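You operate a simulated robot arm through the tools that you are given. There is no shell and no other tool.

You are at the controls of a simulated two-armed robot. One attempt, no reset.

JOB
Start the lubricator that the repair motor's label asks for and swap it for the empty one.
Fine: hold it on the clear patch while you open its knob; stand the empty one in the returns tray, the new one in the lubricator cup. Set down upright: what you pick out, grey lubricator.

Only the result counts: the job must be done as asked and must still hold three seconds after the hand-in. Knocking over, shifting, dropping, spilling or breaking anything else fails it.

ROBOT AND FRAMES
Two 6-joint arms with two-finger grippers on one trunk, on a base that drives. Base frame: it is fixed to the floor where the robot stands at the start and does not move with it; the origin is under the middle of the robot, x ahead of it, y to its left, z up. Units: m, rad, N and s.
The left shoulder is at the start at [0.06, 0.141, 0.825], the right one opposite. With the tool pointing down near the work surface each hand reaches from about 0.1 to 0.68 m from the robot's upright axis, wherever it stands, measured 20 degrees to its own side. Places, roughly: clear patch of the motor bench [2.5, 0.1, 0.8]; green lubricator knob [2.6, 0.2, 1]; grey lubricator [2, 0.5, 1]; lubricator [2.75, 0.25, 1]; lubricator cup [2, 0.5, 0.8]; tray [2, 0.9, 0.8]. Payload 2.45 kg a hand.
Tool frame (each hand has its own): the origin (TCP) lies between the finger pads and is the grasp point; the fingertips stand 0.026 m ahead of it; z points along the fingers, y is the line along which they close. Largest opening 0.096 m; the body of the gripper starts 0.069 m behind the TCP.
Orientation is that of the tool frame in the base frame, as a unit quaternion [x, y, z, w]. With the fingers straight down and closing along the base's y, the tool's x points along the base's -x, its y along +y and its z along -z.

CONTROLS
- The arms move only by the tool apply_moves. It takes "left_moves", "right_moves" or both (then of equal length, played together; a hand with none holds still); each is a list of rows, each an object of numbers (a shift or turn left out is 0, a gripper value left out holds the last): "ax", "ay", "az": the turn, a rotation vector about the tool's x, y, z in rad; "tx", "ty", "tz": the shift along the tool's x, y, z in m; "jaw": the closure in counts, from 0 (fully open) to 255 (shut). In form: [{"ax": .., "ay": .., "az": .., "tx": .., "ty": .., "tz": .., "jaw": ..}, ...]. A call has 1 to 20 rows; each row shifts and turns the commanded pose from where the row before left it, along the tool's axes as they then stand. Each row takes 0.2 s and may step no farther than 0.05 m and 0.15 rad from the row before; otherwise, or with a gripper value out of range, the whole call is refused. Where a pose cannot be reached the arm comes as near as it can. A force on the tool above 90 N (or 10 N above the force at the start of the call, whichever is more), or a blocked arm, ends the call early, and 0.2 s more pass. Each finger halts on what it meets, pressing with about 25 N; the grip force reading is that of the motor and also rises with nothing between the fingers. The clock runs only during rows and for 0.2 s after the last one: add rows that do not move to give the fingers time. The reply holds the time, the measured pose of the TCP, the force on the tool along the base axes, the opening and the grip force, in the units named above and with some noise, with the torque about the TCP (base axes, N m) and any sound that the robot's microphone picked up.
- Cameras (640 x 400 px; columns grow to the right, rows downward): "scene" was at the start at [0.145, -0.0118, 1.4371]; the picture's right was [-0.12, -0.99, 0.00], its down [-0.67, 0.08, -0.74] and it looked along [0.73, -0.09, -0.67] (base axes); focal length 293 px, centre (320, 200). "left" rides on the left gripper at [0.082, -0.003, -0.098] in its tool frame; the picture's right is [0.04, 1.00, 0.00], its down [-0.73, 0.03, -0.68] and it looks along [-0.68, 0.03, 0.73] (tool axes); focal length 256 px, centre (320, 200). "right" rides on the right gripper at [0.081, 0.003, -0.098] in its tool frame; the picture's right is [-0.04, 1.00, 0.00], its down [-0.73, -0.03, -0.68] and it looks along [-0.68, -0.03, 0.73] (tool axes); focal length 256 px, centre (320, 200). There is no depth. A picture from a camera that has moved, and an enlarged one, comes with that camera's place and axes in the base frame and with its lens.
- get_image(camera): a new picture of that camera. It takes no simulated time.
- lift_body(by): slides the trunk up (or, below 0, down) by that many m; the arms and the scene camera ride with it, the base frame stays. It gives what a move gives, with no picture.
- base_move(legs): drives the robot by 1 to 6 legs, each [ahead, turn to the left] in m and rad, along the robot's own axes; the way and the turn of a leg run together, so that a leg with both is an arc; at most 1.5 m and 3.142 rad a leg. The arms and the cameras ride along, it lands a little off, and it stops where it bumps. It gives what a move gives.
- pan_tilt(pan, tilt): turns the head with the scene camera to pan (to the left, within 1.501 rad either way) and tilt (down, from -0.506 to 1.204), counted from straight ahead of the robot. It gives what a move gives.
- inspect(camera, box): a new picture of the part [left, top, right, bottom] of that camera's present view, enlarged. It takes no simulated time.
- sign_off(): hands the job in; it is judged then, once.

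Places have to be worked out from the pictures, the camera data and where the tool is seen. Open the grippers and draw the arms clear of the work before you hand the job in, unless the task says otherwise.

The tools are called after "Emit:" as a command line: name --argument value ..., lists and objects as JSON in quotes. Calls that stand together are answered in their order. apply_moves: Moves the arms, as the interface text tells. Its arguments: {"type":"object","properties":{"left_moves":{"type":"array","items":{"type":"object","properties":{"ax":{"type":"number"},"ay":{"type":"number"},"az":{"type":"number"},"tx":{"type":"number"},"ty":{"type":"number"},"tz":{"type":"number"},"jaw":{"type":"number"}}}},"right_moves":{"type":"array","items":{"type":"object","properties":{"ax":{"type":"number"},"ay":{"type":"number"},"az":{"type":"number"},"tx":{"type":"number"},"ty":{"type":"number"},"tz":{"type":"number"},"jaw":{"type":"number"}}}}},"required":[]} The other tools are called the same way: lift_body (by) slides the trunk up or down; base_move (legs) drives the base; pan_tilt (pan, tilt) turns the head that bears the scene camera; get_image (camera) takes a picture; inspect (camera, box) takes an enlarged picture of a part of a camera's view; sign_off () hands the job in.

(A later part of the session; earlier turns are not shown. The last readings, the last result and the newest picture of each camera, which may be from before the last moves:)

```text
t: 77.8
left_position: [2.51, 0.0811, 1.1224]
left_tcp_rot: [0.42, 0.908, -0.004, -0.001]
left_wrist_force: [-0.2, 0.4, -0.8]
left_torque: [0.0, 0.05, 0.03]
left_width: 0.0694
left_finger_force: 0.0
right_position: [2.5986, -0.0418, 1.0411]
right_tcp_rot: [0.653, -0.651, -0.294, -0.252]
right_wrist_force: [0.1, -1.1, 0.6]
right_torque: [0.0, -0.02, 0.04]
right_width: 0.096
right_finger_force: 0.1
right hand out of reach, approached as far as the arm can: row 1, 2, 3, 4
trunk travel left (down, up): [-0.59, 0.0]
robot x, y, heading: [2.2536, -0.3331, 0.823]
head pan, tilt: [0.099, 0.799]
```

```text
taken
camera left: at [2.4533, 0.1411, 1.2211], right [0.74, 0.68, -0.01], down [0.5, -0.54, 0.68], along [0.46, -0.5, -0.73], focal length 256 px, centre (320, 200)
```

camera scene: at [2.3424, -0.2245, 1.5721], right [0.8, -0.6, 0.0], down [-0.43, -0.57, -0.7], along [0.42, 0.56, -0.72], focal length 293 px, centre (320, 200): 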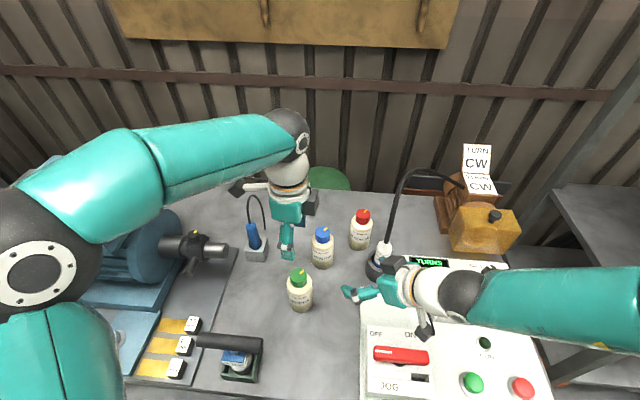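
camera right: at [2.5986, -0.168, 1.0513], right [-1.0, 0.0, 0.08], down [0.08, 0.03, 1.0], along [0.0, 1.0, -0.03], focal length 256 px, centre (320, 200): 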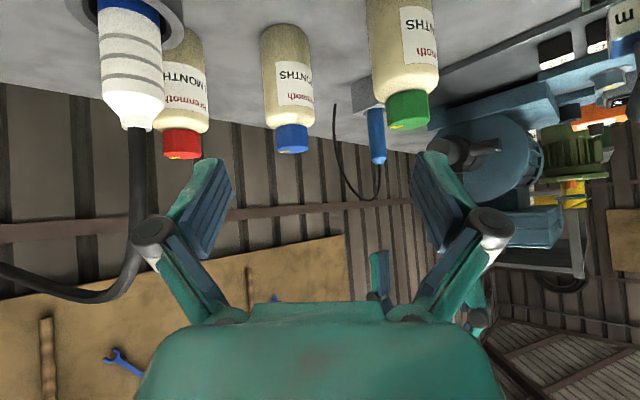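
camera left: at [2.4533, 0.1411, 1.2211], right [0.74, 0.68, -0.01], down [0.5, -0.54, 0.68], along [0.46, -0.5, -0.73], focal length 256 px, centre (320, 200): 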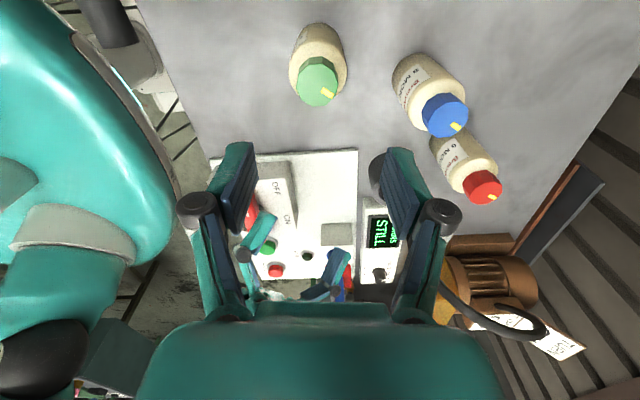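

The left hand is turned (its camera now on the far-left side). The right arm seems too folded this close, so I back the base away 10 cm to give both arms room.

Emit:
base_move --legs '[[-0.1, 0]]'

Emit:
get_image --camera "scene"

Emit:
get_image --camera "right"

```text
t: 79.0
left_position: [2.4389, 0.0052, 1.1235]
left_tcp_rot: [0.419, 0.908, -0.003, -0.001]
left_wrist_force: [-0.1, -1.0, -0.6]
left_torque: [0.02, -0.03, 0.01]
left_width: 0.0697
left_finger_force: 0.0
right_position: [2.5282, -0.1158, 1.0415]
right_tcp_rot: [0.654, -0.65, -0.295, -0.252]
right_wrist_force: [0.1, -0.1, -0.5]
right_torque: [0.01, -0.01, 0.0]
right_width: 0.096
right_finger_force: 0.0
trunk travel left (down, up): [-0.59, 0.0]
robot x, y, heading: [2.1808, -0.4082, 0.826]
head pan, tilt: [0.099, 0.799]
```

```text
taken
camera scene: at [2.2722, -0.3, 1.5722], right [0.8, -0.6, 0.0], down [-0.43, -0.57, -0.7], along [0.42, 0.56, -0.72], focal length 293 px, centre (320, 200)
```

scene: 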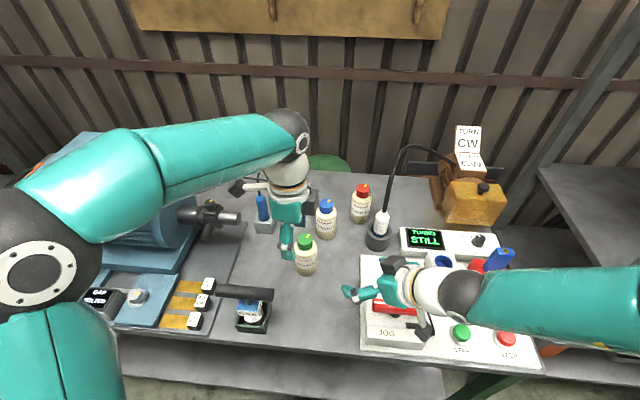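

```text
taken
camera right: at [2.5287, -0.243, 1.0516], right [-1.0, 0.0, 0.08], down [0.08, 0.03, 1.0], along [0.0, 1.0, -0.03], focal length 256 px, centre (320, 200)
```

right: 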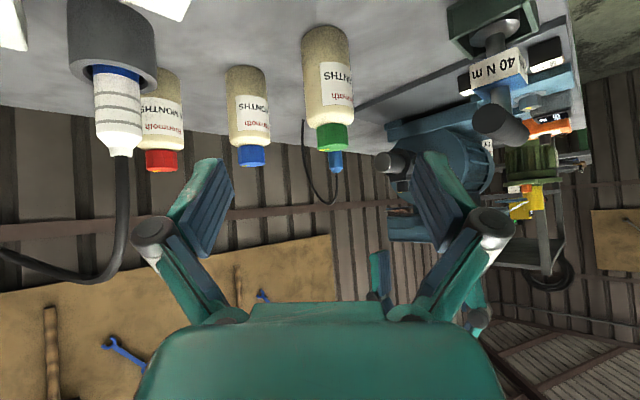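

Now the right hand's axis points almost straight at the bottle body. I level its roll and advance to about 13 cm before the grasp.

Emit:
apply_moves --right_moves '[{"az": -0.076}, {"tx": -0.006, "ty": 0.0018, "tz": 0.041}, {"tx": -0.006, "ty": 0.0018, "tz": 0.041}, {"tx": -0.006, "ty": 0.0018, "tz": 0.041}, {}]'

Emit:
get_image --camera "right"

Emit:
get_image --camera "scene"

```text
t: 80.2
left_position: [2.44, 0.0054, 1.1256]
left_tcp_rot: [0.419, 0.908, -0.002, -0.001]
left_wrist_force: [0.3, -0.2, 0.4]
left_torque: [0.0, -0.03, -0.02]
left_width: 0.0696
left_finger_force: 0.0
right_position: [2.5399, -0.0131, 0.9906]
right_tcp_rot: [0.678, -0.626, -0.286, -0.26]
right_wrist_force: [0.0, -0.1, -0.3]
right_torque: [0.06, -0.05, 0.0]
right_width: 0.096
right_finger_force: 0.0
right hand out of reach, approached as far as the arm can: row 2, 3, 4
trunk travel left (down, up): [-0.59, 0.0]
robot x, y, heading: [2.1856, -0.4057, 0.82]
head pan, tilt: [0.099, 0.799]
```

```text
taken
camera right: at [2.5464, -0.1387, 1.0007], right [-1.0, -0.06, 0.04], down [0.03, 0.03, 1.0], along [-0.06, 1.0, -0.03], focal length 256 px, centre (320, 200)
```

right: 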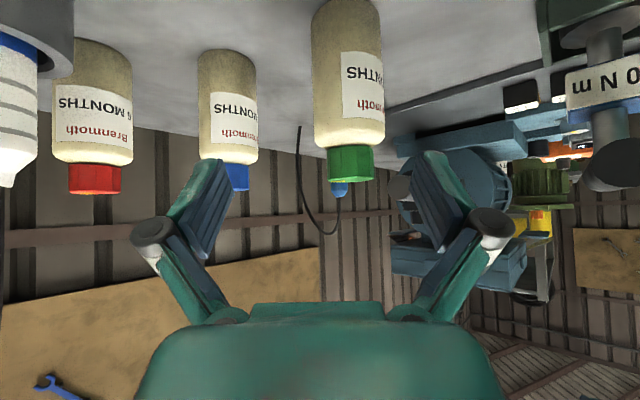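

```text
taken
camera scene: at [2.2731, -0.2997, 1.5722], right [0.8, -0.6, 0.0], down [-0.43, -0.57, -0.7], along [0.42, 0.56, -0.72], focal length 293 px, centre (320, 200)
```

scene: 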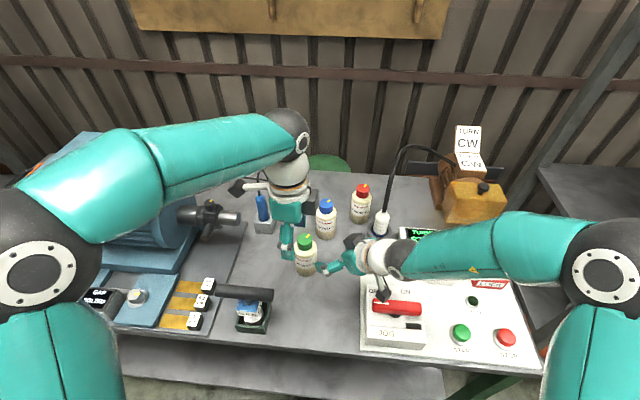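

Again flagged short of reach although it is not far, so I probe which direction is limited: a small advance straight along the tool.

Emit:
apply_moves --right_moves '[{"tz": 0.02}, {"tz": 0.02}, {}]'

```text
t: 81.0
left_position: [2.4399, 0.0057, 1.1249]
left_tcp_rot: [0.42, 0.908, -0.004, 0.0]
left_wrist_force: [-0.1, -0.9, -0.9]
left_torque: [0.0, 0.03, 0.0]
left_width: 0.0695
left_finger_force: 0.1
right_position: [2.5425, 0.0216, 0.9674]
right_tcp_rot: [0.678, -0.626, -0.286, -0.259]
right_wrist_force: [0.4, 0.8, 0.9]
right_torque: [-0.01, -0.03, 0.05]
right_width: 0.0959
right_finger_force: 0.0
right hand out of reach, approached as far as the arm can: row 1, 2
trunk travel left (down, up): [-0.59, 0.0]
robot x, y, heading: [2.1797, -0.4085, 0.822]
head pan, tilt: [0.099, 0.799]
```

The limit acts towards the robot, i.e. the arm is too folded; coming in more from the right side will put its wrist farther from the shoulder. I retreat, yaw the right hand another 28° left and re-measure.

Emit:
apply_moves --right_moves '[{"tz": -0.03}, {"tz": -0.03}, {"ax": -0.0874, "az": -0.0861}, {"ax": -0.0874, "az": -0.0861}, {"ax": -0.0874, "az": -0.0861}, {"ax": -0.0874, "az": -0.0861}, {}]'

Emit:
get_image --camera "right"

```text
t: 82.6
left_position: [2.4412, 0.0059, 1.1239]
left_tcp_rot: [0.418, 0.908, -0.003, -0.001]
left_wrist_force: [-0.3, 0.3, 0.6]
left_torque: [-0.01, 0.02, -0.01]
left_width: 0.0693
left_finger_force: 0.0
right_position: [2.5471, -0.0209, 1.0101]
right_tcp_rot: [0.81, -0.442, -0.339, -0.185]
right_wrist_force: [-0.8, -0.3, 0.3]
right_torque: [-0.02, 0.01, -0.01]
right_width: 0.0959
right_finger_force: 0.2
trunk travel left (down, up): [-0.59, 0.0]
robot x, y, heading: [2.1814, -0.4103, 0.823]
head pan, tilt: [0.099, 0.799]
```

```text
taken
camera right: at [2.6129, -0.129, 1.0188], right [-0.86, -0.52, 0.03], down [0.01, 0.04, 1.0], along [-0.52, 0.86, -0.03], focal length 256 px, centre (320, 200)
```

right: 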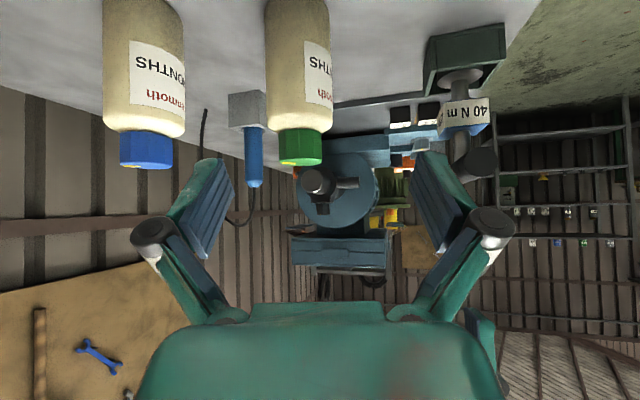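

The posture is now within reach and the picture puts the bottle axis at about (2.509, 0.078). I align sideways and advance part of the way.

Emit:
apply_moves --right_moves '[{"tx": 0.009, "ty": -0.0107, "tz": 0.02}, {"tx": 0.009, "ty": -0.0107, "tz": 0.02}, {"tz": 0.02}, {}]'

Emit:
get_image --camera "right"

Emit:
get_image --camera "scene"

```text
t: 83.6
left_position: [2.4401, 0.0053, 1.1245]
left_tcp_rot: [0.419, 0.908, -0.003, -0.001]
left_wrist_force: [-0.8, 0.5, 0.3]
left_torque: [-0.02, 0.0, -0.02]
left_width: 0.0693
left_finger_force: 0.1
right_position: [2.5504, 0.0171, 0.9535]
right_tcp_rot: [0.809, -0.443, -0.339, -0.186]
right_wrist_force: [0.8, 0.5, 0.4]
right_torque: [0.01, -0.02, -0.05]
right_width: 0.0959
right_finger_force: 0.1
trunk travel left (down, up): [-0.59, 0.0]
robot x, y, heading: [2.1858, -0.4074, 0.823]
head pan, tilt: [0.099, 0.799]
```

```text
taken
camera right: at [2.6155, -0.0913, 0.9631], right [-0.86, -0.51, 0.03], down [0.01, 0.04, 1.0], along [-0.52, 0.86, -0.03], focal length 256 px, centre (320, 200)
```

right: 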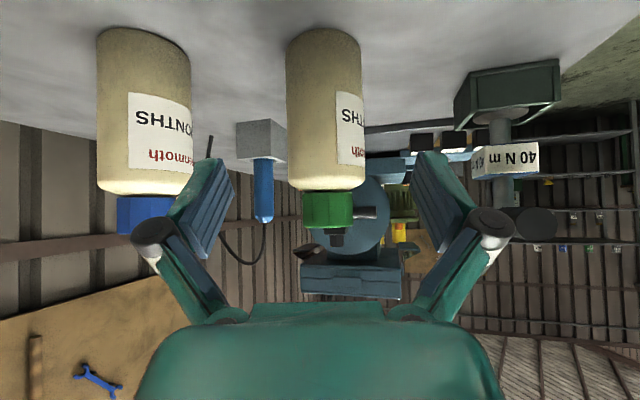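

```text
taken
camera scene: at [2.2737, -0.2988, 1.572], right [0.8, -0.6, 0.0], down [-0.43, -0.57, -0.7], along [0.42, 0.56, -0.72], focal length 293 px, centre (320, 200)
```

scene: 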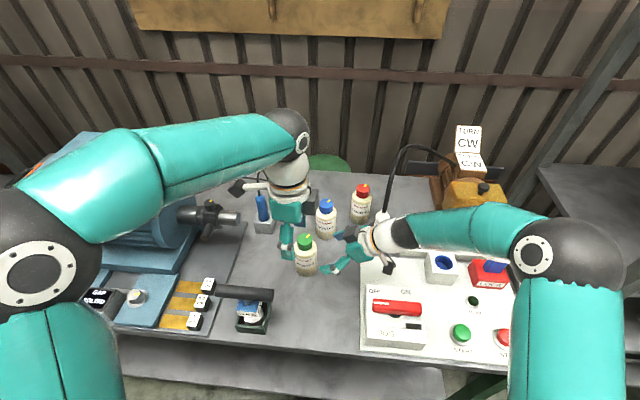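

Alignment is within 3 mm. I advance 7 cm further along the tool axis with the fingers open around the body.

Emit:
apply_moves --right_moves '[{"tz": 0.02, "ty": 0.0025}, {"tz": 0.02}, {"tz": 0.02}, {"tz": 0.01}, {}]'

Emit:
get_image --camera "right"

Emit:
inspect --camera "scene" --box '[240, 190, 440, 320]'

```text
t: 84.8
left_position: [2.4406, 0.0059, 1.1241]
left_tcp_rot: [0.419, 0.908, -0.004, -0.001]
left_wrist_force: [0.4, 1.0, -0.4]
left_torque: [-0.01, 0.0, -0.01]
left_width: 0.0692
left_finger_force: 0.0
right_position: [2.5213, 0.0582, 0.9059]
right_tcp_rot: [0.809, -0.443, -0.339, -0.186]
right_wrist_force: [-0.4, -0.3, 0.2]
right_torque: [-0.01, 0.01, 0.06]
right_width: 0.0962
right_finger_force: 0.0
trunk travel left (down, up): [-0.59, 0.0]
robot x, y, heading: [2.1838, -0.4056, 0.821]
head pan, tilt: [0.099, 0.799]
```

```text
taken
camera right: at [2.5854, -0.0506, 0.9149], right [-0.86, -0.52, 0.03], down [0.01, 0.04, 1.0], along [-0.52, 0.86, -0.03], focal length 256 px, centre (320, 200)
```

right: 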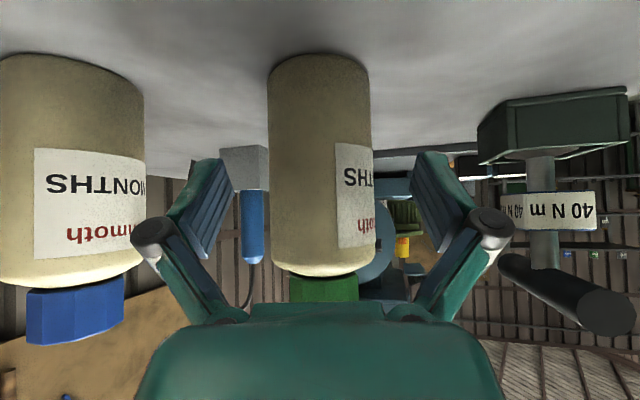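

```text
3.08 times, centred on (340, 255) of scene
camera zoom: at [2.2736, -0.2984, 1.572], right [0.8, -0.6, 0.0], down [-0.43, -0.57, -0.7], along [0.42, 0.56, -0.72], focal length 900 px, centre (258, 31)
```

zoom: 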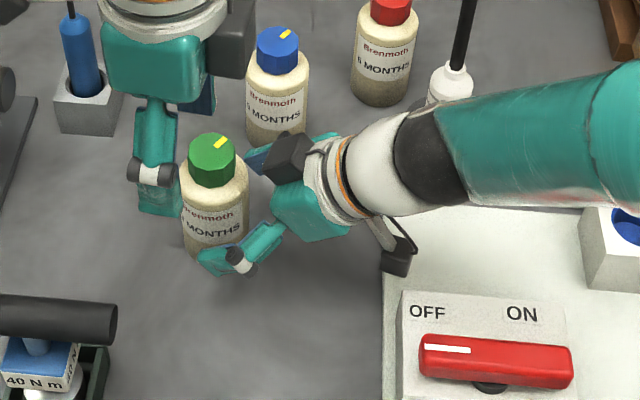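

Bench top reads about z 0.84 here; the fingers straddle the body and clear everything. I advance the last 3.3 cm and close the right gripper on the body.

Emit:
apply_moves --right_moves '[{"tz": 0.017}, {"tz": 0.016}, {}]'

Emit:
get_image --camera "right"

Emit:
inspect --camera "scene" --box '[240, 190, 440, 320]'

```text
t: 85.6
left_position: [2.4402, 0.0064, 1.1245]
left_tcp_rot: [0.42, 0.908, -0.004, -0.002]
left_wrist_force: [0.8, -0.2, -1.3]
left_torque: [0.01, -0.02, 0.0]
left_width: 0.0696
left_finger_force: 0.1
right_position: [2.5094, 0.0774, 0.8822]
right_tcp_rot: [0.809, -0.443, -0.339, -0.187]
right_wrist_force: [0.0, 0.1, 0.2]
right_torque: [0.01, 0.0, -0.02]
right_width: 0.0957
right_finger_force: 0.1
trunk travel left (down, up): [-0.59, 0.0]
robot x, y, heading: [2.1825, -0.408, 0.818]
head pan, tilt: [0.099, 0.799]
```

```text
taken
camera right: at [2.5733, -0.0307, 0.8918], right [-0.86, -0.51, 0.03], down [0.01, 0.04, 1.0], along [-0.52, 0.86, -0.03], focal length 256 px, centre (320, 200)
```

right: 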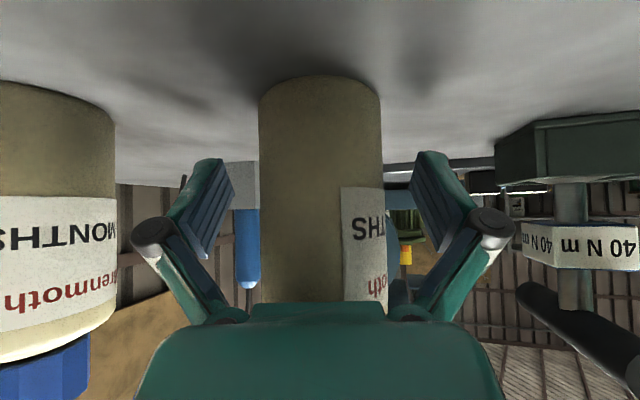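

```text
3.08 times, centred on (340, 255) of scene
camera zoom: at [2.2736, -0.2985, 1.572], right [0.8, -0.6, 0.0], down [-0.43, -0.57, -0.7], along [0.42, 0.56, -0.72], focal length 900 px, centre (258, 31)
```

zoom: 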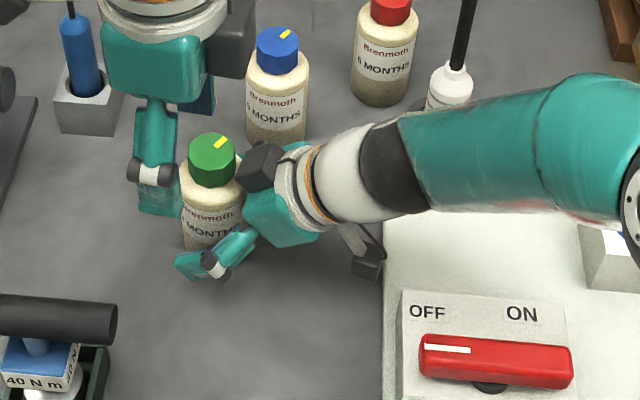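

Body is centred between the right fingers at grasp depth. I close the right gripper on it.

Emit:
apply_moves --right_moves '[{"jaw": 255}, {}, {}, {}]'

Emit:
get_image --camera "right"

Emit:
inspect --camera "scene" --box '[240, 190, 440, 320]'

```text
t: 86.6
left_position: [2.4406, 0.0073, 1.1243]
left_tcp_rot: [0.419, 0.908, -0.003, -0.001]
left_wrist_force: [-0.4, 0.0, -0.3]
left_torque: [0.01, 0.02, -0.01]
left_width: 0.0697
left_finger_force: 0.1
right_position: [2.5072, 0.0766, 0.8814]
right_tcp_rot: [0.809, -0.444, -0.339, -0.186]
right_wrist_force: [-1.2, 0.9, 0.1]
right_torque: [-0.01, 0.15, -0.01]
right_width: 0.0585
right_finger_force: 24.9
trunk travel left (down, up): [-0.59, 0.0]
robot x, y, heading: [2.1845, -0.4119, 0.823]
head pan, tilt: [0.099, 0.799]
```

```text
taken
camera right: at [2.5733, -0.0308, 0.8918], right [-0.86, -0.52, 0.03], down [0.01, 0.04, 1.0], along [-0.52, 0.86, -0.03], focal length 256 px, centre (320, 200)
```

right: 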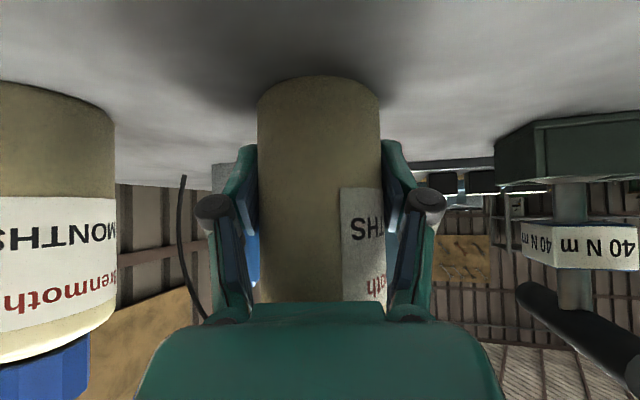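

```text
3.08 times, centred on (340, 255) of scene
camera zoom: at [2.2736, -0.2984, 1.572], right [0.8, -0.6, 0.0], down [-0.43, -0.57, -0.7], along [0.42, 0.56, -0.72], focal length 900 px, centre (258, 31)
```

zoom: 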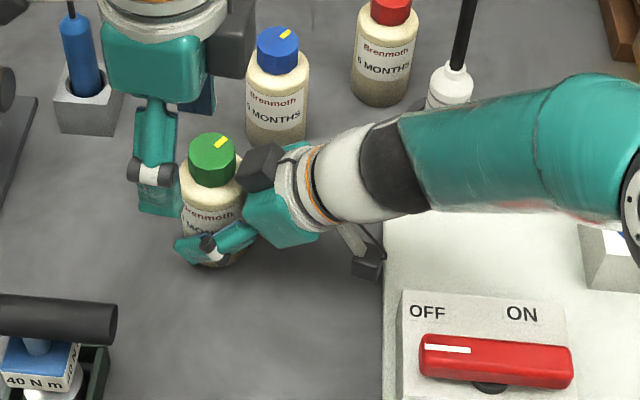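

Held at 58.5 mm with 25 N, but I reckon a block on the right gripper sits very close beside the cap and would foul the left fingers as they turn. I reopen, tilt the right hand 12° flatter, back it off 1 cm, and regrip.

Emit:
apply_moves --right_moves '[{"jaw": 40}, {}, {"ay": -0.1}, {"ay": -0.105}, {"tx": -0.006, "tz": -0.013}, {}]'

Emit:
get_image --camera "right"

Emit:
inspect --camera "scene" --box '[240, 190, 440, 320]'

```text
t: 88.0
left_position: [2.4404, 0.0076, 1.1238]
left_tcp_rot: [0.418, 0.908, -0.004, -0.001]
left_wrist_force: [-0.7, -0.6, 0.3]
left_torque: [-0.01, 0.01, 0.01]
left_width: 0.0698
left_finger_force: 0.0
right_position: [2.5124, 0.0702, 0.8937]
right_tcp_rot: [0.77, -0.422, -0.42, -0.23]
right_wrist_force: [-0.3, -0.9, -0.2]
right_torque: [-0.02, 0.01, -0.02]
right_width: 0.0808
right_finger_force: 0.1
trunk travel left (down, up): [-0.59, 0.0]
robot x, y, heading: [2.1822, -0.4103, 0.824]
head pan, tilt: [0.099, 0.799]
```

```text
taken
camera right: at [2.5768, -0.037, 0.8775], right [-0.85, -0.52, 0.03], down [0.12, -0.13, 0.98], along [-0.51, 0.84, 0.17], focal length 256 px, centre (320, 200)
```

right: 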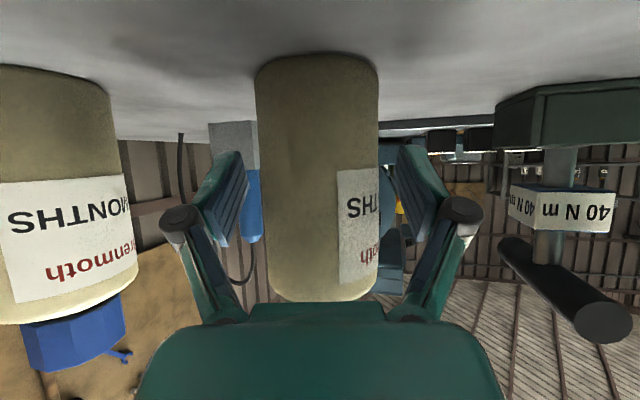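

```text
3.08 times, centred on (340, 255) of scene
camera zoom: at [2.2739, -0.2979, 1.5719], right [0.8, -0.6, 0.0], down [-0.43, -0.57, -0.7], along [0.42, 0.56, -0.72], focal length 900 px, centre (258, 31)
```

zoom: 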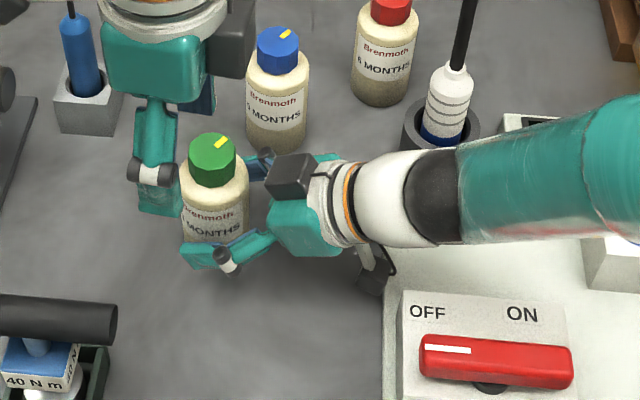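

The gripper block is now about 3 cm clear of the cap. I close the right gripper on the body again.

Emit:
apply_moves --right_moves '[{"jaw": 255}, {}, {}, {}]'

Emit:
get_image --camera "right"

```text
t: 89.0
left_position: [2.4388, 0.006, 1.1242]
left_tcp_rot: [0.419, 0.908, -0.003, 0.0]
left_wrist_force: [-0.1, -0.2, -0.6]
left_torque: [0.03, -0.03, -0.01]
left_width: 0.0696
left_finger_force: 0.1
right_position: [2.5133, 0.0698, 0.8939]
right_tcp_rot: [0.77, -0.421, -0.42, -0.23]
right_wrist_force: [0.0, -0.5, 1.5]
right_torque: [0.0, -0.12, 0.02]
right_width: 0.0591
right_finger_force: 25.4
trunk travel left (down, up): [-0.59, 0.0]
robot x, y, heading: [2.1803, -0.4075, 0.826]
head pan, tilt: [0.099, 0.799]
```

```text
taken
camera right: at [2.5767, -0.0372, 0.8779], right [-0.85, -0.52, 0.03], down [0.12, -0.13, 0.98], along [-0.51, 0.84, 0.17], focal length 256 px, centre (320, 200)
```

right: 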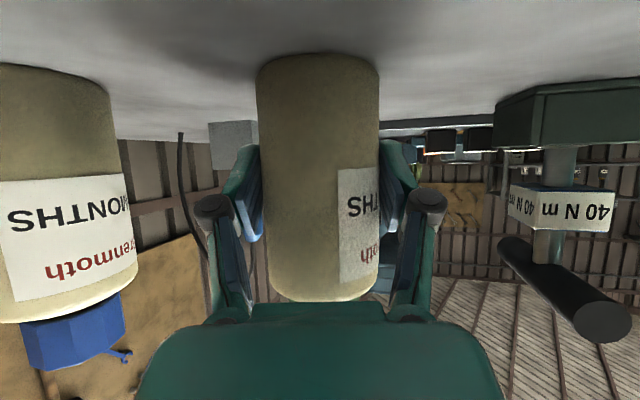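

Right hold is firm (59 mm, 25 N). I bring the left hand back over the cap at a safe height and check alignment.

Emit:
apply_moves --left_moves '[{"tx": 0.0033, "ty": 0.033}, {"tx": 0.0033, "ty": 0.033}, {"tx": 0.0033, "ty": 0.0325}, {}]'

Emit:
get_image --camera "left"

Emit:
get_image --camera "scene"

```text
t: 90.0
left_position: [2.5097, 0.0776, 1.1233]
left_tcp_rot: [0.42, 0.908, -0.004, -0.001]
left_wrist_force: [-0.2, -0.7, 0.5]
left_torque: [0.0, -0.01, 0.0]
left_width: 0.0696
left_finger_force: 0.0
right_position: [2.5123, 0.071, 0.894]
right_tcp_rot: [0.77, -0.422, -0.42, -0.231]
right_wrist_force: [-0.8, 0.5, 3.8]
right_torque: [0.07, -0.02, -0.05]
right_width: 0.0589
right_finger_force: 24.7
trunk travel left (down, up): [-0.59, 0.0]
robot x, y, heading: [2.1802, -0.4051, 0.818]
head pan, tilt: [0.099, 0.799]
```

```text
taken
camera left: at [2.4533, 0.1384, 1.2204], right [0.73, 0.68, -0.01], down [0.5, -0.54, 0.68], along [0.46, -0.5, -0.73], focal length 256 px, centre (320, 200)
```

left: 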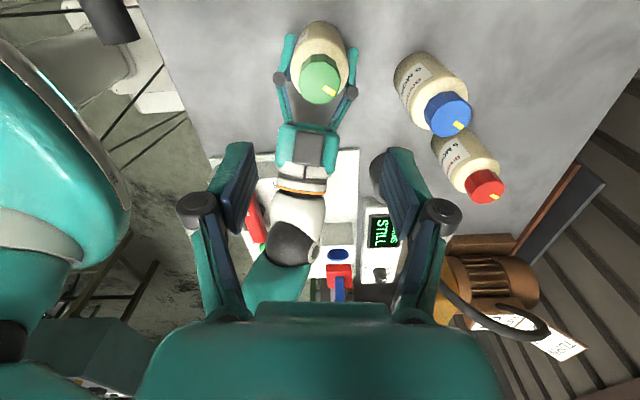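

```text
taken
camera scene: at [2.2734, -0.2984, 1.572], right [0.8, -0.6, 0.0], down [-0.43, -0.57, -0.7], along [0.42, 0.56, -0.72], focal length 293 px, centre (320, 200)
```

scene: 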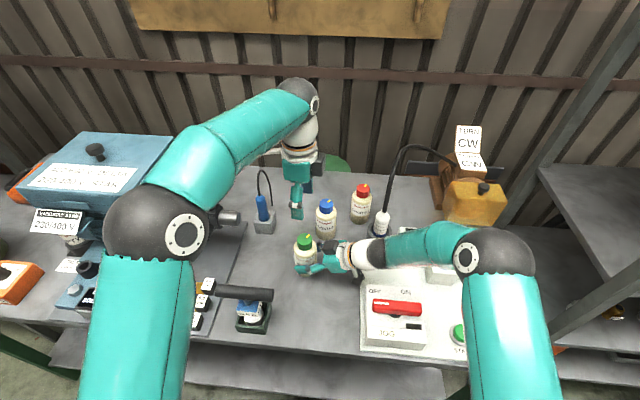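

Scene and hand view both show the cap under the left gripper. I enlarge to check centring before descending.

Emit:
inspect --camera "left" --box '[260, 0, 390, 130]'

```text
3.08 times, centred on (325, 65) of left
camera zoom: at [2.4533, 0.1384, 1.2204], right [0.73, 0.68, -0.01], down [0.5, -0.54, 0.68], along [0.46, -0.5, -0.73], focal length 788 px, centre (305, 615)
```

zoom: 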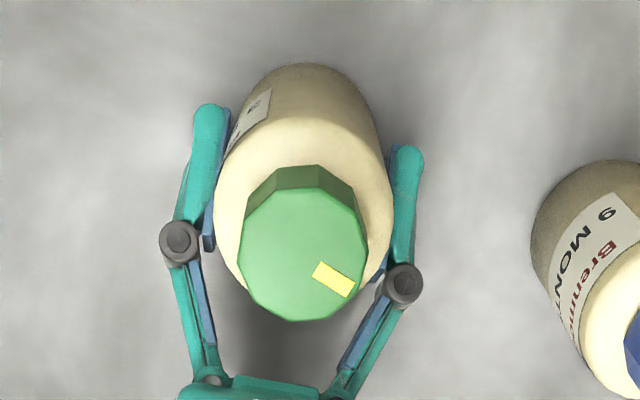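

Centred. I descend to cap level (TCP z≈0.980).

Emit:
apply_moves --left_moves '[{"tz": 0.04}, {"tz": 0.04}, {"tz": 0.03}, {"tz": 0.02}, {"tz": 0.013}, {}]'

Emit:
get_image --camera "left"

Emit:
inspect --camera "scene" --box '[240, 140, 440, 300]'

```text
t: 91.4
left_position: [2.5067, 0.0768, 0.9789]
left_tcp_rot: [0.418, 0.908, -0.004, -0.001]
left_wrist_force: [0.1, 0.7, 0.0]
left_torque: [0.01, 0.01, -0.01]
left_width: 0.0697
left_finger_force: 0.0
right_position: [2.5119, 0.0698, 0.8938]
right_tcp_rot: [0.77, -0.422, -0.42, -0.231]
right_wrist_force: [1.4, -0.2, 4.1]
right_torque: [0.03, -0.02, 0.02]
right_width: 0.0589
right_finger_force: 25.4
trunk travel left (down, up): [-0.59, 0.0]
robot x, y, heading: [2.1817, -0.4066, 0.821]
head pan, tilt: [0.099, 0.799]
```

```text
taken
camera left: at [2.4523, 0.137, 1.0763], right [0.73, 0.68, -0.01], down [0.5, -0.54, 0.68], along [0.46, -0.5, -0.73], focal length 256 px, centre (320, 200)
```

left: 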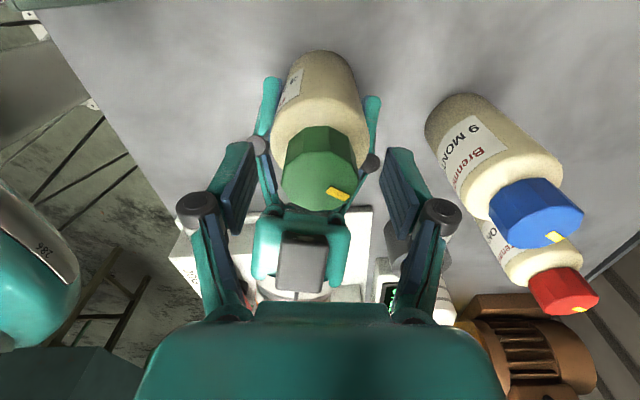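

```text
2.50 times, centred on (340, 220) of scene
camera zoom: at [2.2737, -0.2986, 1.572], right [0.8, -0.6, 0.0], down [-0.43, -0.57, -0.7], along [0.42, 0.56, -0.72], focal length 732 px, centre (270, 150)
```

zoom: 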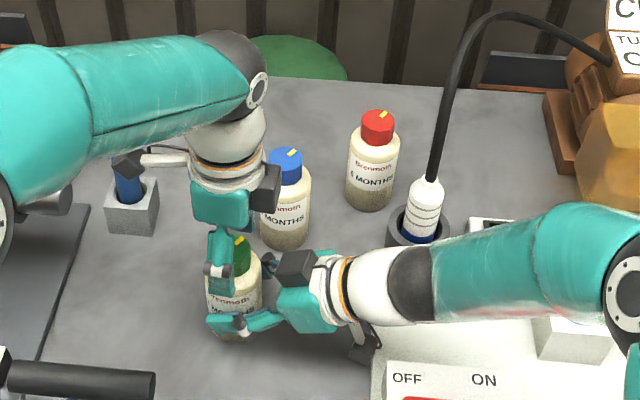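

The left fingers straddle the cap, clear of the right hand. I close on the cap.

Emit:
apply_moves --left_moves '[{"jaw": 255}, {}, {}, {}]'

Emit:
get_image --camera "left"

```text
t: 92.4
left_position: [2.5091, 0.0763, 0.9788]
left_tcp_rot: [0.42, 0.908, -0.003, 0.0]
left_wrist_force: [-2.3, -0.9, 0.0]
left_torque: [0.0, 0.03, 0.01]
left_width: 0.039
left_finger_force: 24.6
right_position: [2.5119, 0.0691, 0.8933]
right_tcp_rot: [0.77, -0.42, -0.421, -0.231]
right_wrist_force: [2.3, 1.5, 5.7]
right_torque: [0.05, 0.01, 0.0]
right_width: 0.0591
right_finger_force: 25.1
trunk travel left (down, up): [-0.59, 0.0]
robot x, y, heading: [2.1808, -0.4046, 0.822]
head pan, tilt: [0.099, 0.799]
```

```text
taken
camera left: at [2.4523, 0.137, 1.0766], right [0.73, 0.68, -0.01], down [0.5, -0.54, 0.68], along [0.46, -0.5, -0.73], focal length 256 px, centre (320, 200)
```

left: 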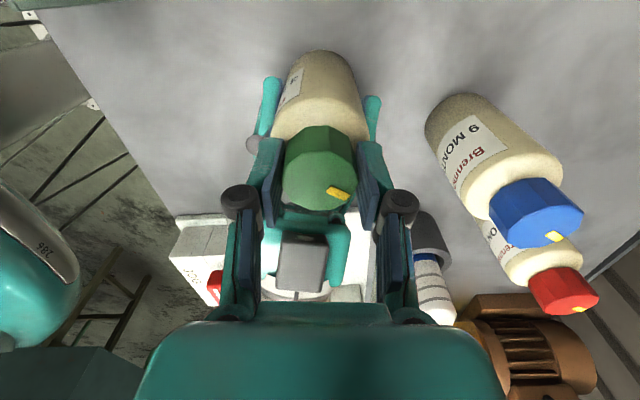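

Cap gripped at 39 mm. I turn it a first 0.3 rad counter-clockwise and watch torque and sound.

Emit:
apply_moves --left_moves '[{"az": -0.1}, {"az": -0.1}, {"az": -0.1}, {}]'

Emit:
get_image --camera "left"

Emit:
get_image --camera "right"

```text
t: 93.4
left_position: [2.5075, 0.0767, 0.9808]
left_tcp_rot: [0.279, 0.96, -0.004, -0.001]
left_wrist_force: [2.4, 0.2, -5.7]
left_torque: [-0.11, -0.35, 0.03]
left_width: 0.0388
left_finger_force: 24.8
right_position: [2.51, 0.0705, 0.8943]
right_tcp_rot: [0.77, -0.421, -0.421, -0.231]
right_wrist_force: [-0.9, -1.0, 9.7]
right_torque: [0.09, 0.12, -0.01]
right_width: 0.059
right_finger_force: 25.5
trunk travel left (down, up): [-0.59, 0.0]
robot x, y, heading: [2.1839, -0.4074, 0.826]
head pan, tilt: [0.099, 0.799]
```

```text
taken
camera left: at [2.4369, 0.1182, 1.0768], right [0.5, 0.87, -0.01], down [0.64, -0.36, 0.68], along [0.58, -0.34, -0.73], focal length 256 px, centre (320, 200)
```

left: 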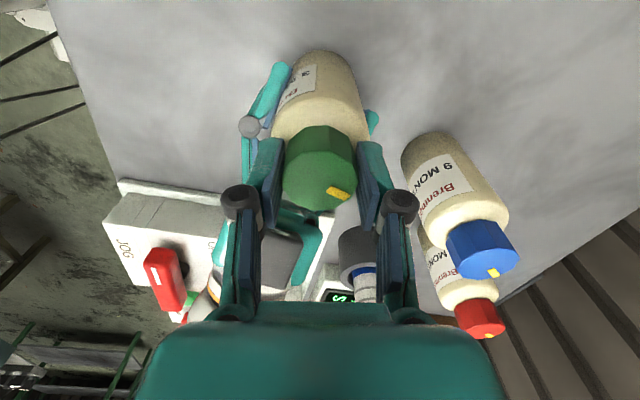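

```text
taken
camera right: at [2.5765, -0.0369, 0.8778], right [-0.85, -0.52, 0.03], down [0.12, -0.13, 0.98], along [-0.51, 0.84, 0.18], focal length 256 px, centre (320, 200)
```

right: 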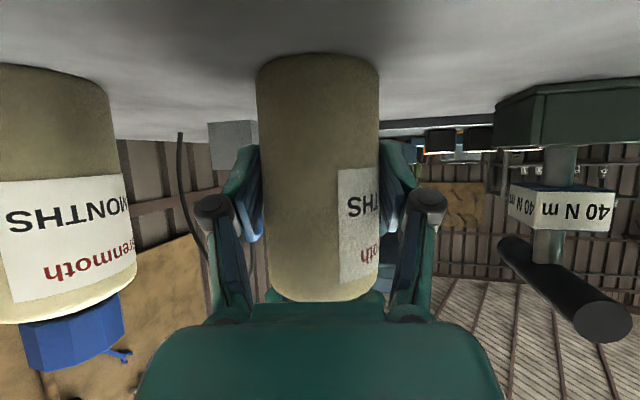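

The knob turns freely with the gripper while the body stays put in the right hand. I keep turning counter-clockwise.

Emit:
apply_moves --left_moves '[{"az": -0.1}, {"az": -0.1}, {"az": -0.1}, {"az": -0.1}, {}]'

Emit:
get_image --camera "left"

Emit:
get_image --camera "right"

```text
t: 94.6
left_position: [2.5079, 0.0769, 0.9799]
left_tcp_rot: [0.082, 0.997, -0.004, -0.001]
left_wrist_force: [2.3, 1.3, -12.7]
left_torque: [-0.06, -0.27, 0.0]
left_width: 0.0392
left_finger_force: 25.0
right_position: [2.5123, 0.0709, 0.8927]
right_tcp_rot: [0.77, -0.421, -0.421, -0.23]
right_wrist_force: [-3.1, -0.5, 14.9]
right_torque: [0.17, 0.07, -0.01]
right_width: 0.0588
right_finger_force: 24.9
trunk travel left (down, up): [-0.59, 0.0]
robot x, y, heading: [2.1813, -0.4061, 0.824]
head pan, tilt: [0.099, 0.799]
```

```text
taken
camera left: at [2.4268, 0.0879, 1.0774], right [0.12, 0.99, -0.01], down [0.73, -0.09, 0.68], along [0.67, -0.09, -0.74], focal length 256 px, centre (320, 200)
```

left: 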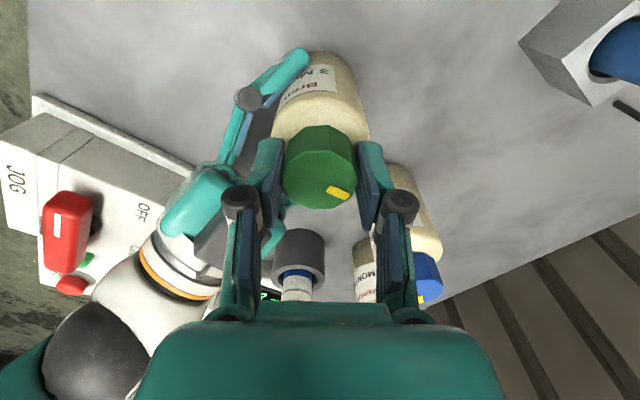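

```text
taken
camera right: at [2.5768, -0.0367, 0.8778], right [-0.85, -0.52, 0.03], down [0.12, -0.13, 0.98], along [-0.51, 0.84, 0.17], focal length 256 px, centre (320, 200)
```

right: 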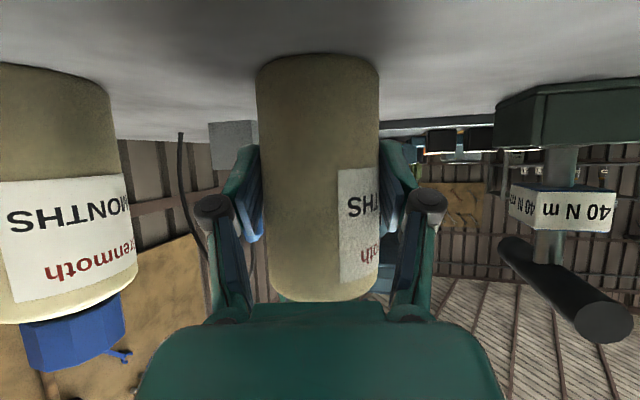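

Knob has turned 0.7 rad, body still. Vertical pull between the hands is building slightly, so I ease the left hand down 1.5 mm and keep turning.

Emit:
apply_moves --left_moves '[{"tz": 0.0015}, {"az": -0.1}, {"az": -0.1}, {"az": -0.1}, {"az": -0.1}, {}]'

Emit:
get_image --camera "left"

Emit:
get_image --camera "right"

```text
t: 96.0
left_position: [2.5089, 0.0776, 0.9798]
left_tcp_rot: [-0.119, 0.993, -0.003, -0.001]
left_wrist_force: [3.2, -2.5, 0.0]
left_torque: [-0.06, -0.37, 0.03]
left_width: 0.0388
left_finger_force: 25.4
right_position: [2.5119, 0.0699, 0.8942]
right_tcp_rot: [0.77, -0.421, -0.42, -0.231]
right_wrist_force: [-0.1, 7.7, 8.3]
right_torque: [0.0, 0.13, -0.08]
right_width: 0.0591
right_finger_force: 25.0
trunk travel left (down, up): [-0.59, 0.0]
robot x, y, heading: [2.1826, -0.4095, 0.825]
head pan, tilt: [0.099, 0.799]
```

```text
taken
camera left: at [2.429, 0.0554, 1.0775], right [-0.27, 0.96, 0.0], down [0.71, 0.2, 0.68], along [0.65, 0.18, -0.74], focal length 256 px, centre (320, 200)
```

left: 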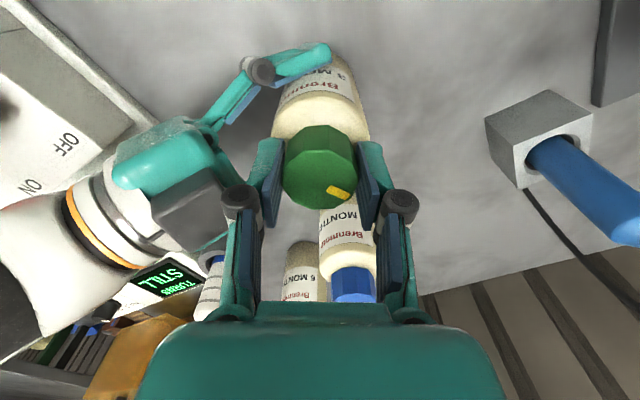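

```text
taken
camera right: at [2.5767, -0.0371, 0.8778], right [-0.85, -0.52, 0.03], down [0.12, -0.13, 0.98], along [-0.51, 0.84, 0.17], focal length 256 px, centre (320, 200)
```

right: 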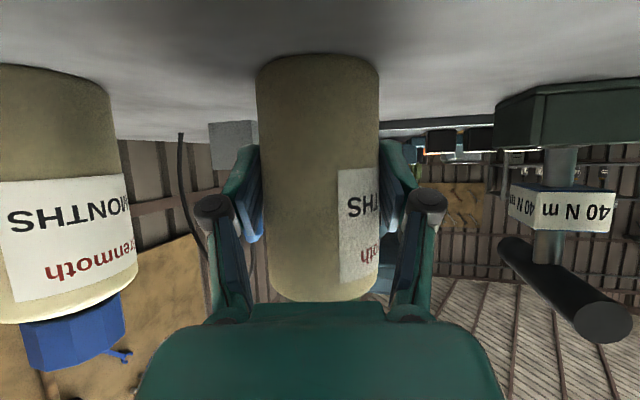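

Knob has turned 63° with no stop yet. I check the gap between the left knuckle and the right gripper before turning further.

Emit:
inspect --camera "scene" --box '[250, 170, 400, 290]'

Emit:
inspect --camera "left" --box '[120, 40, 440, 320]'

```text
3.33 times, centred on (325, 230) of scene
camera zoom: at [2.2737, -0.2984, 1.5721], right [0.8, -0.6, 0.0], down [-0.43, -0.57, -0.7], along [0.42, 0.56, -0.72], focal length 975 px, centre (303, 100)
```

zoom: 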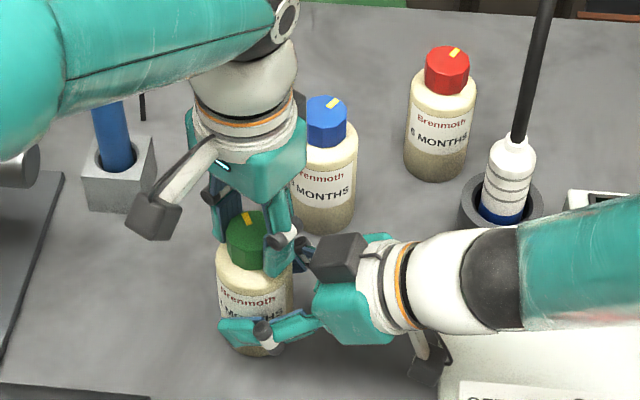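

```text
1.43 times, centred on (280, 180) of left
camera zoom: at [2.429, 0.0554, 1.0775], right [-0.27, 0.96, 0.0], down [0.71, 0.2, 0.68], along [0.65, 0.18, -0.74], focal length 366 px, centre (377, 229)
```

zoom: 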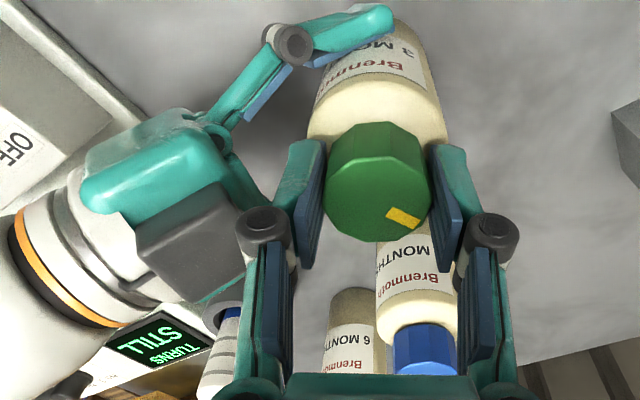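

There is about 2 cm between the knuckle and the right gripper's block, so I turn another 0.2 rad carefully.

Emit:
apply_moves --left_moves '[{"az": -0.1}, {"az": -0.1}, {}]'

Emit:
inspect --camera "left" --box '[120, 40, 440, 320]'

Emit:
inspect --camera "scene" --box '[250, 170, 400, 290]'

```text
t: 96.8
left_position: [2.509, 0.0766, 0.9791]
left_tcp_rot: [-0.217, 0.976, -0.002, -0.003]
left_wrist_force: [3.9, -7.0, 7.2]
left_torque: [-0.14, -0.31, -0.02]
left_width: 0.0389
left_finger_force: 24.8
right_position: [2.511, 0.0702, 0.8944]
right_tcp_rot: [0.77, -0.421, -0.421, -0.231]
right_wrist_force: [-0.3, 11.8, 3.9]
right_torque: [-0.07, -0.05, -0.15]
right_width: 0.0588
right_finger_force: 25.1
trunk travel left (down, up): [-0.59, 0.0]
robot x, y, heading: [2.1843, -0.4062, 0.824]
head pan, tilt: [0.099, 0.799]
```

```text
1.43 times, centred on (280, 180) of left
camera zoom: at [2.4349, 0.0402, 1.0775], right [-0.46, 0.89, 0.0], down [0.65, 0.34, 0.68], along [0.6, 0.31, -0.74], focal length 366 px, centre (377, 229)
```

zoom: 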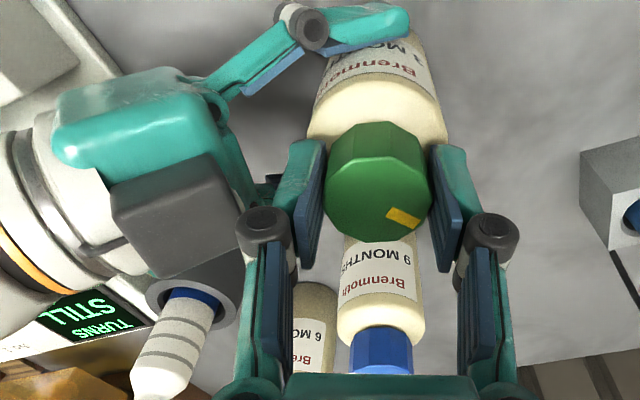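

```text
3.33 times, centred on (325, 230) of scene
camera zoom: at [2.2736, -0.2987, 1.5721], right [0.8, -0.6, 0.0], down [-0.43, -0.57, -0.7], along [0.42, 0.56, -0.72], focal length 975 px, centre (303, 100)
```

zoom: 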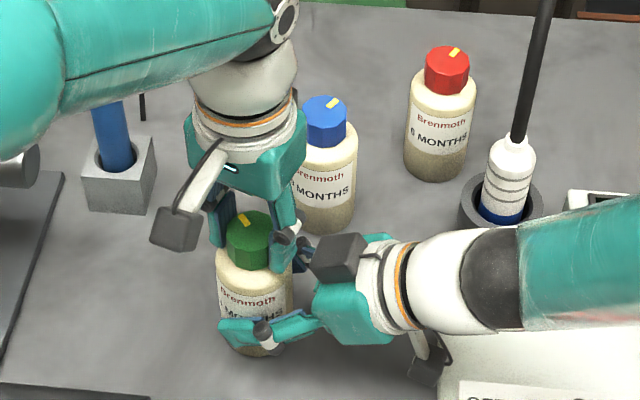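

Total 75° so far, still no stop; geometry says the knuckle just clears the block. I continue another 0.3 rad while watching forces.

Emit:
apply_moves --left_moves '[{"az": -0.1}, {"az": -0.1}, {"az": -0.1}, {}]'

Emit:
inspect --camera "left" --box '[120, 40, 440, 320]'

Emit:
get_image --camera "right"

```text
t: 97.8
left_position: [2.507, 0.0777, 0.9801]
left_tcp_rot: [-0.359, 0.933, -0.001, -0.002]
left_wrist_force: [3.9, -6.3, 12.5]
left_torque: [-0.15, -0.12, -0.02]
left_width: 0.0391
left_finger_force: 25.2
right_position: [2.5109, 0.0699, 0.8941]
right_tcp_rot: [0.77, -0.421, -0.42, -0.23]
right_wrist_force: [0.2, 10.6, 0.9]
right_torque: [0.23, -0.21, -0.16]
right_width: 0.0591
right_finger_force: 25.1
trunk travel left (down, up): [-0.59, 0.0]
robot x, y, heading: [2.1814, -0.408, 0.816]
head pan, tilt: [0.099, 0.799]
```

```text
1.43 times, centred on (280, 180) of left
camera zoom: at [2.449, 0.0203, 1.0775], right [-0.7, 0.71, 0.0], down [0.53, 0.52, 0.67], along [0.48, 0.47, -0.74], focal length 366 px, centre (377, 229)
```

zoom: 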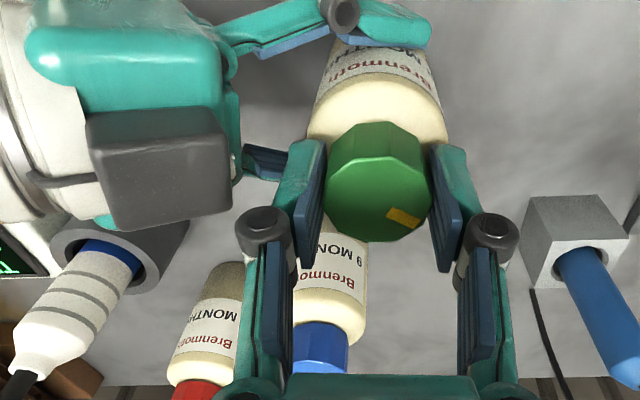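

```text
taken
camera right: at [2.5765, -0.0374, 0.8778], right [-0.85, -0.52, 0.03], down [0.12, -0.13, 0.98], along [-0.51, 0.84, 0.17], focal length 256 px, centre (320, 200)
```

right: 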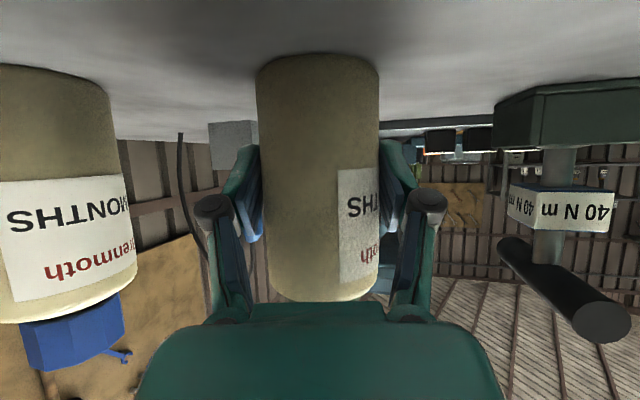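

92° now, still free-turning and the body label hasn't moved. I keep turning to look for an end stop or a sound.

Emit:
apply_moves --left_moves '[{"az": -0.1}, {"az": -0.1}, {"az": -0.1}, {"az": -0.1}, {}]'

Emit:
inspect --camera "left" --box '[120, 40, 440, 320]'

Emit:
get_image --camera "right"

Emit:
inspect --camera "scene" --box '[250, 170, 400, 290]'

```text
t: 99.0
left_position: [2.5079, 0.0781, 0.9788]
left_tcp_rot: [-0.539, 0.842, -0.001, -0.002]
left_wrist_force: [1.3, -3.8, 15.5]
left_torque: [-0.1, -0.09, -0.03]
left_width: 0.0387
left_finger_force: 24.8
right_position: [2.512, 0.0701, 0.8935]
right_tcp_rot: [0.769, -0.422, -0.421, -0.231]
right_wrist_force: [1.2, 10.1, 0.4]
right_torque: [0.27, -0.04, -0.12]
right_width: 0.059
right_finger_force: 25.1
trunk travel left (down, up): [-0.59, 0.0]
robot x, y, heading: [2.183, -0.4086, 0.825]
head pan, tilt: [0.099, 0.799]
```

```text
1.43 times, centred on (280, 180) of left
camera zoom: at [2.4758, 0.0023, 1.077], right [-0.92, 0.38, 0.0], down [0.28, 0.68, 0.67], along [0.26, 0.62, -0.74], focal length 366 px, centre (377, 229)
```

zoom: 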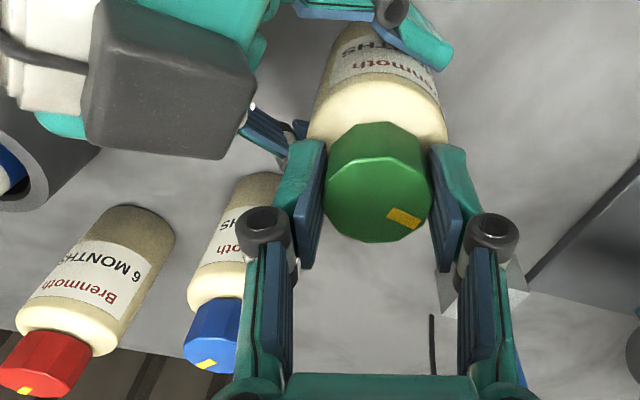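

```text
taken
camera right: at [2.5765, -0.0375, 0.8778], right [-0.85, -0.52, 0.03], down [0.12, -0.13, 0.98], along [-0.51, 0.84, 0.17], focal length 256 px, centre (320, 200)
```

right: 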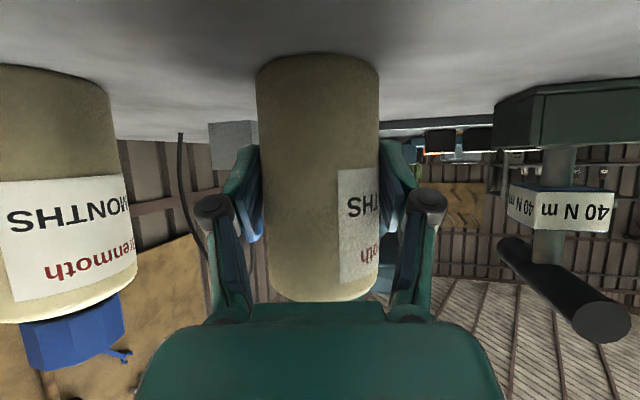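

```text
3.33 times, centred on (325, 230) of scene
camera zoom: at [2.2733, -0.2989, 1.5721], right [0.8, -0.6, 0.0], down [-0.43, -0.57, -0.7], along [0.42, 0.56, -0.72], focal length 975 px, centre (303, 100)
```

zoom: 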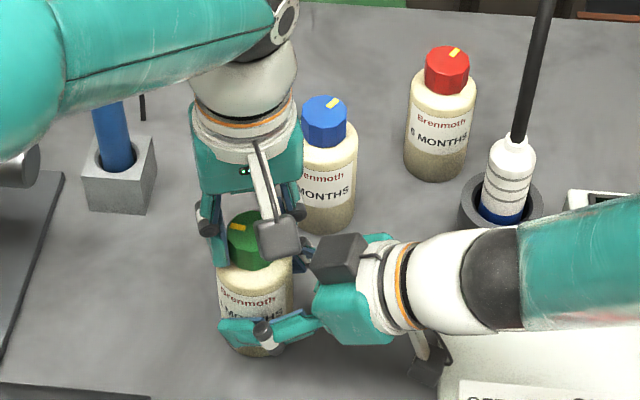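

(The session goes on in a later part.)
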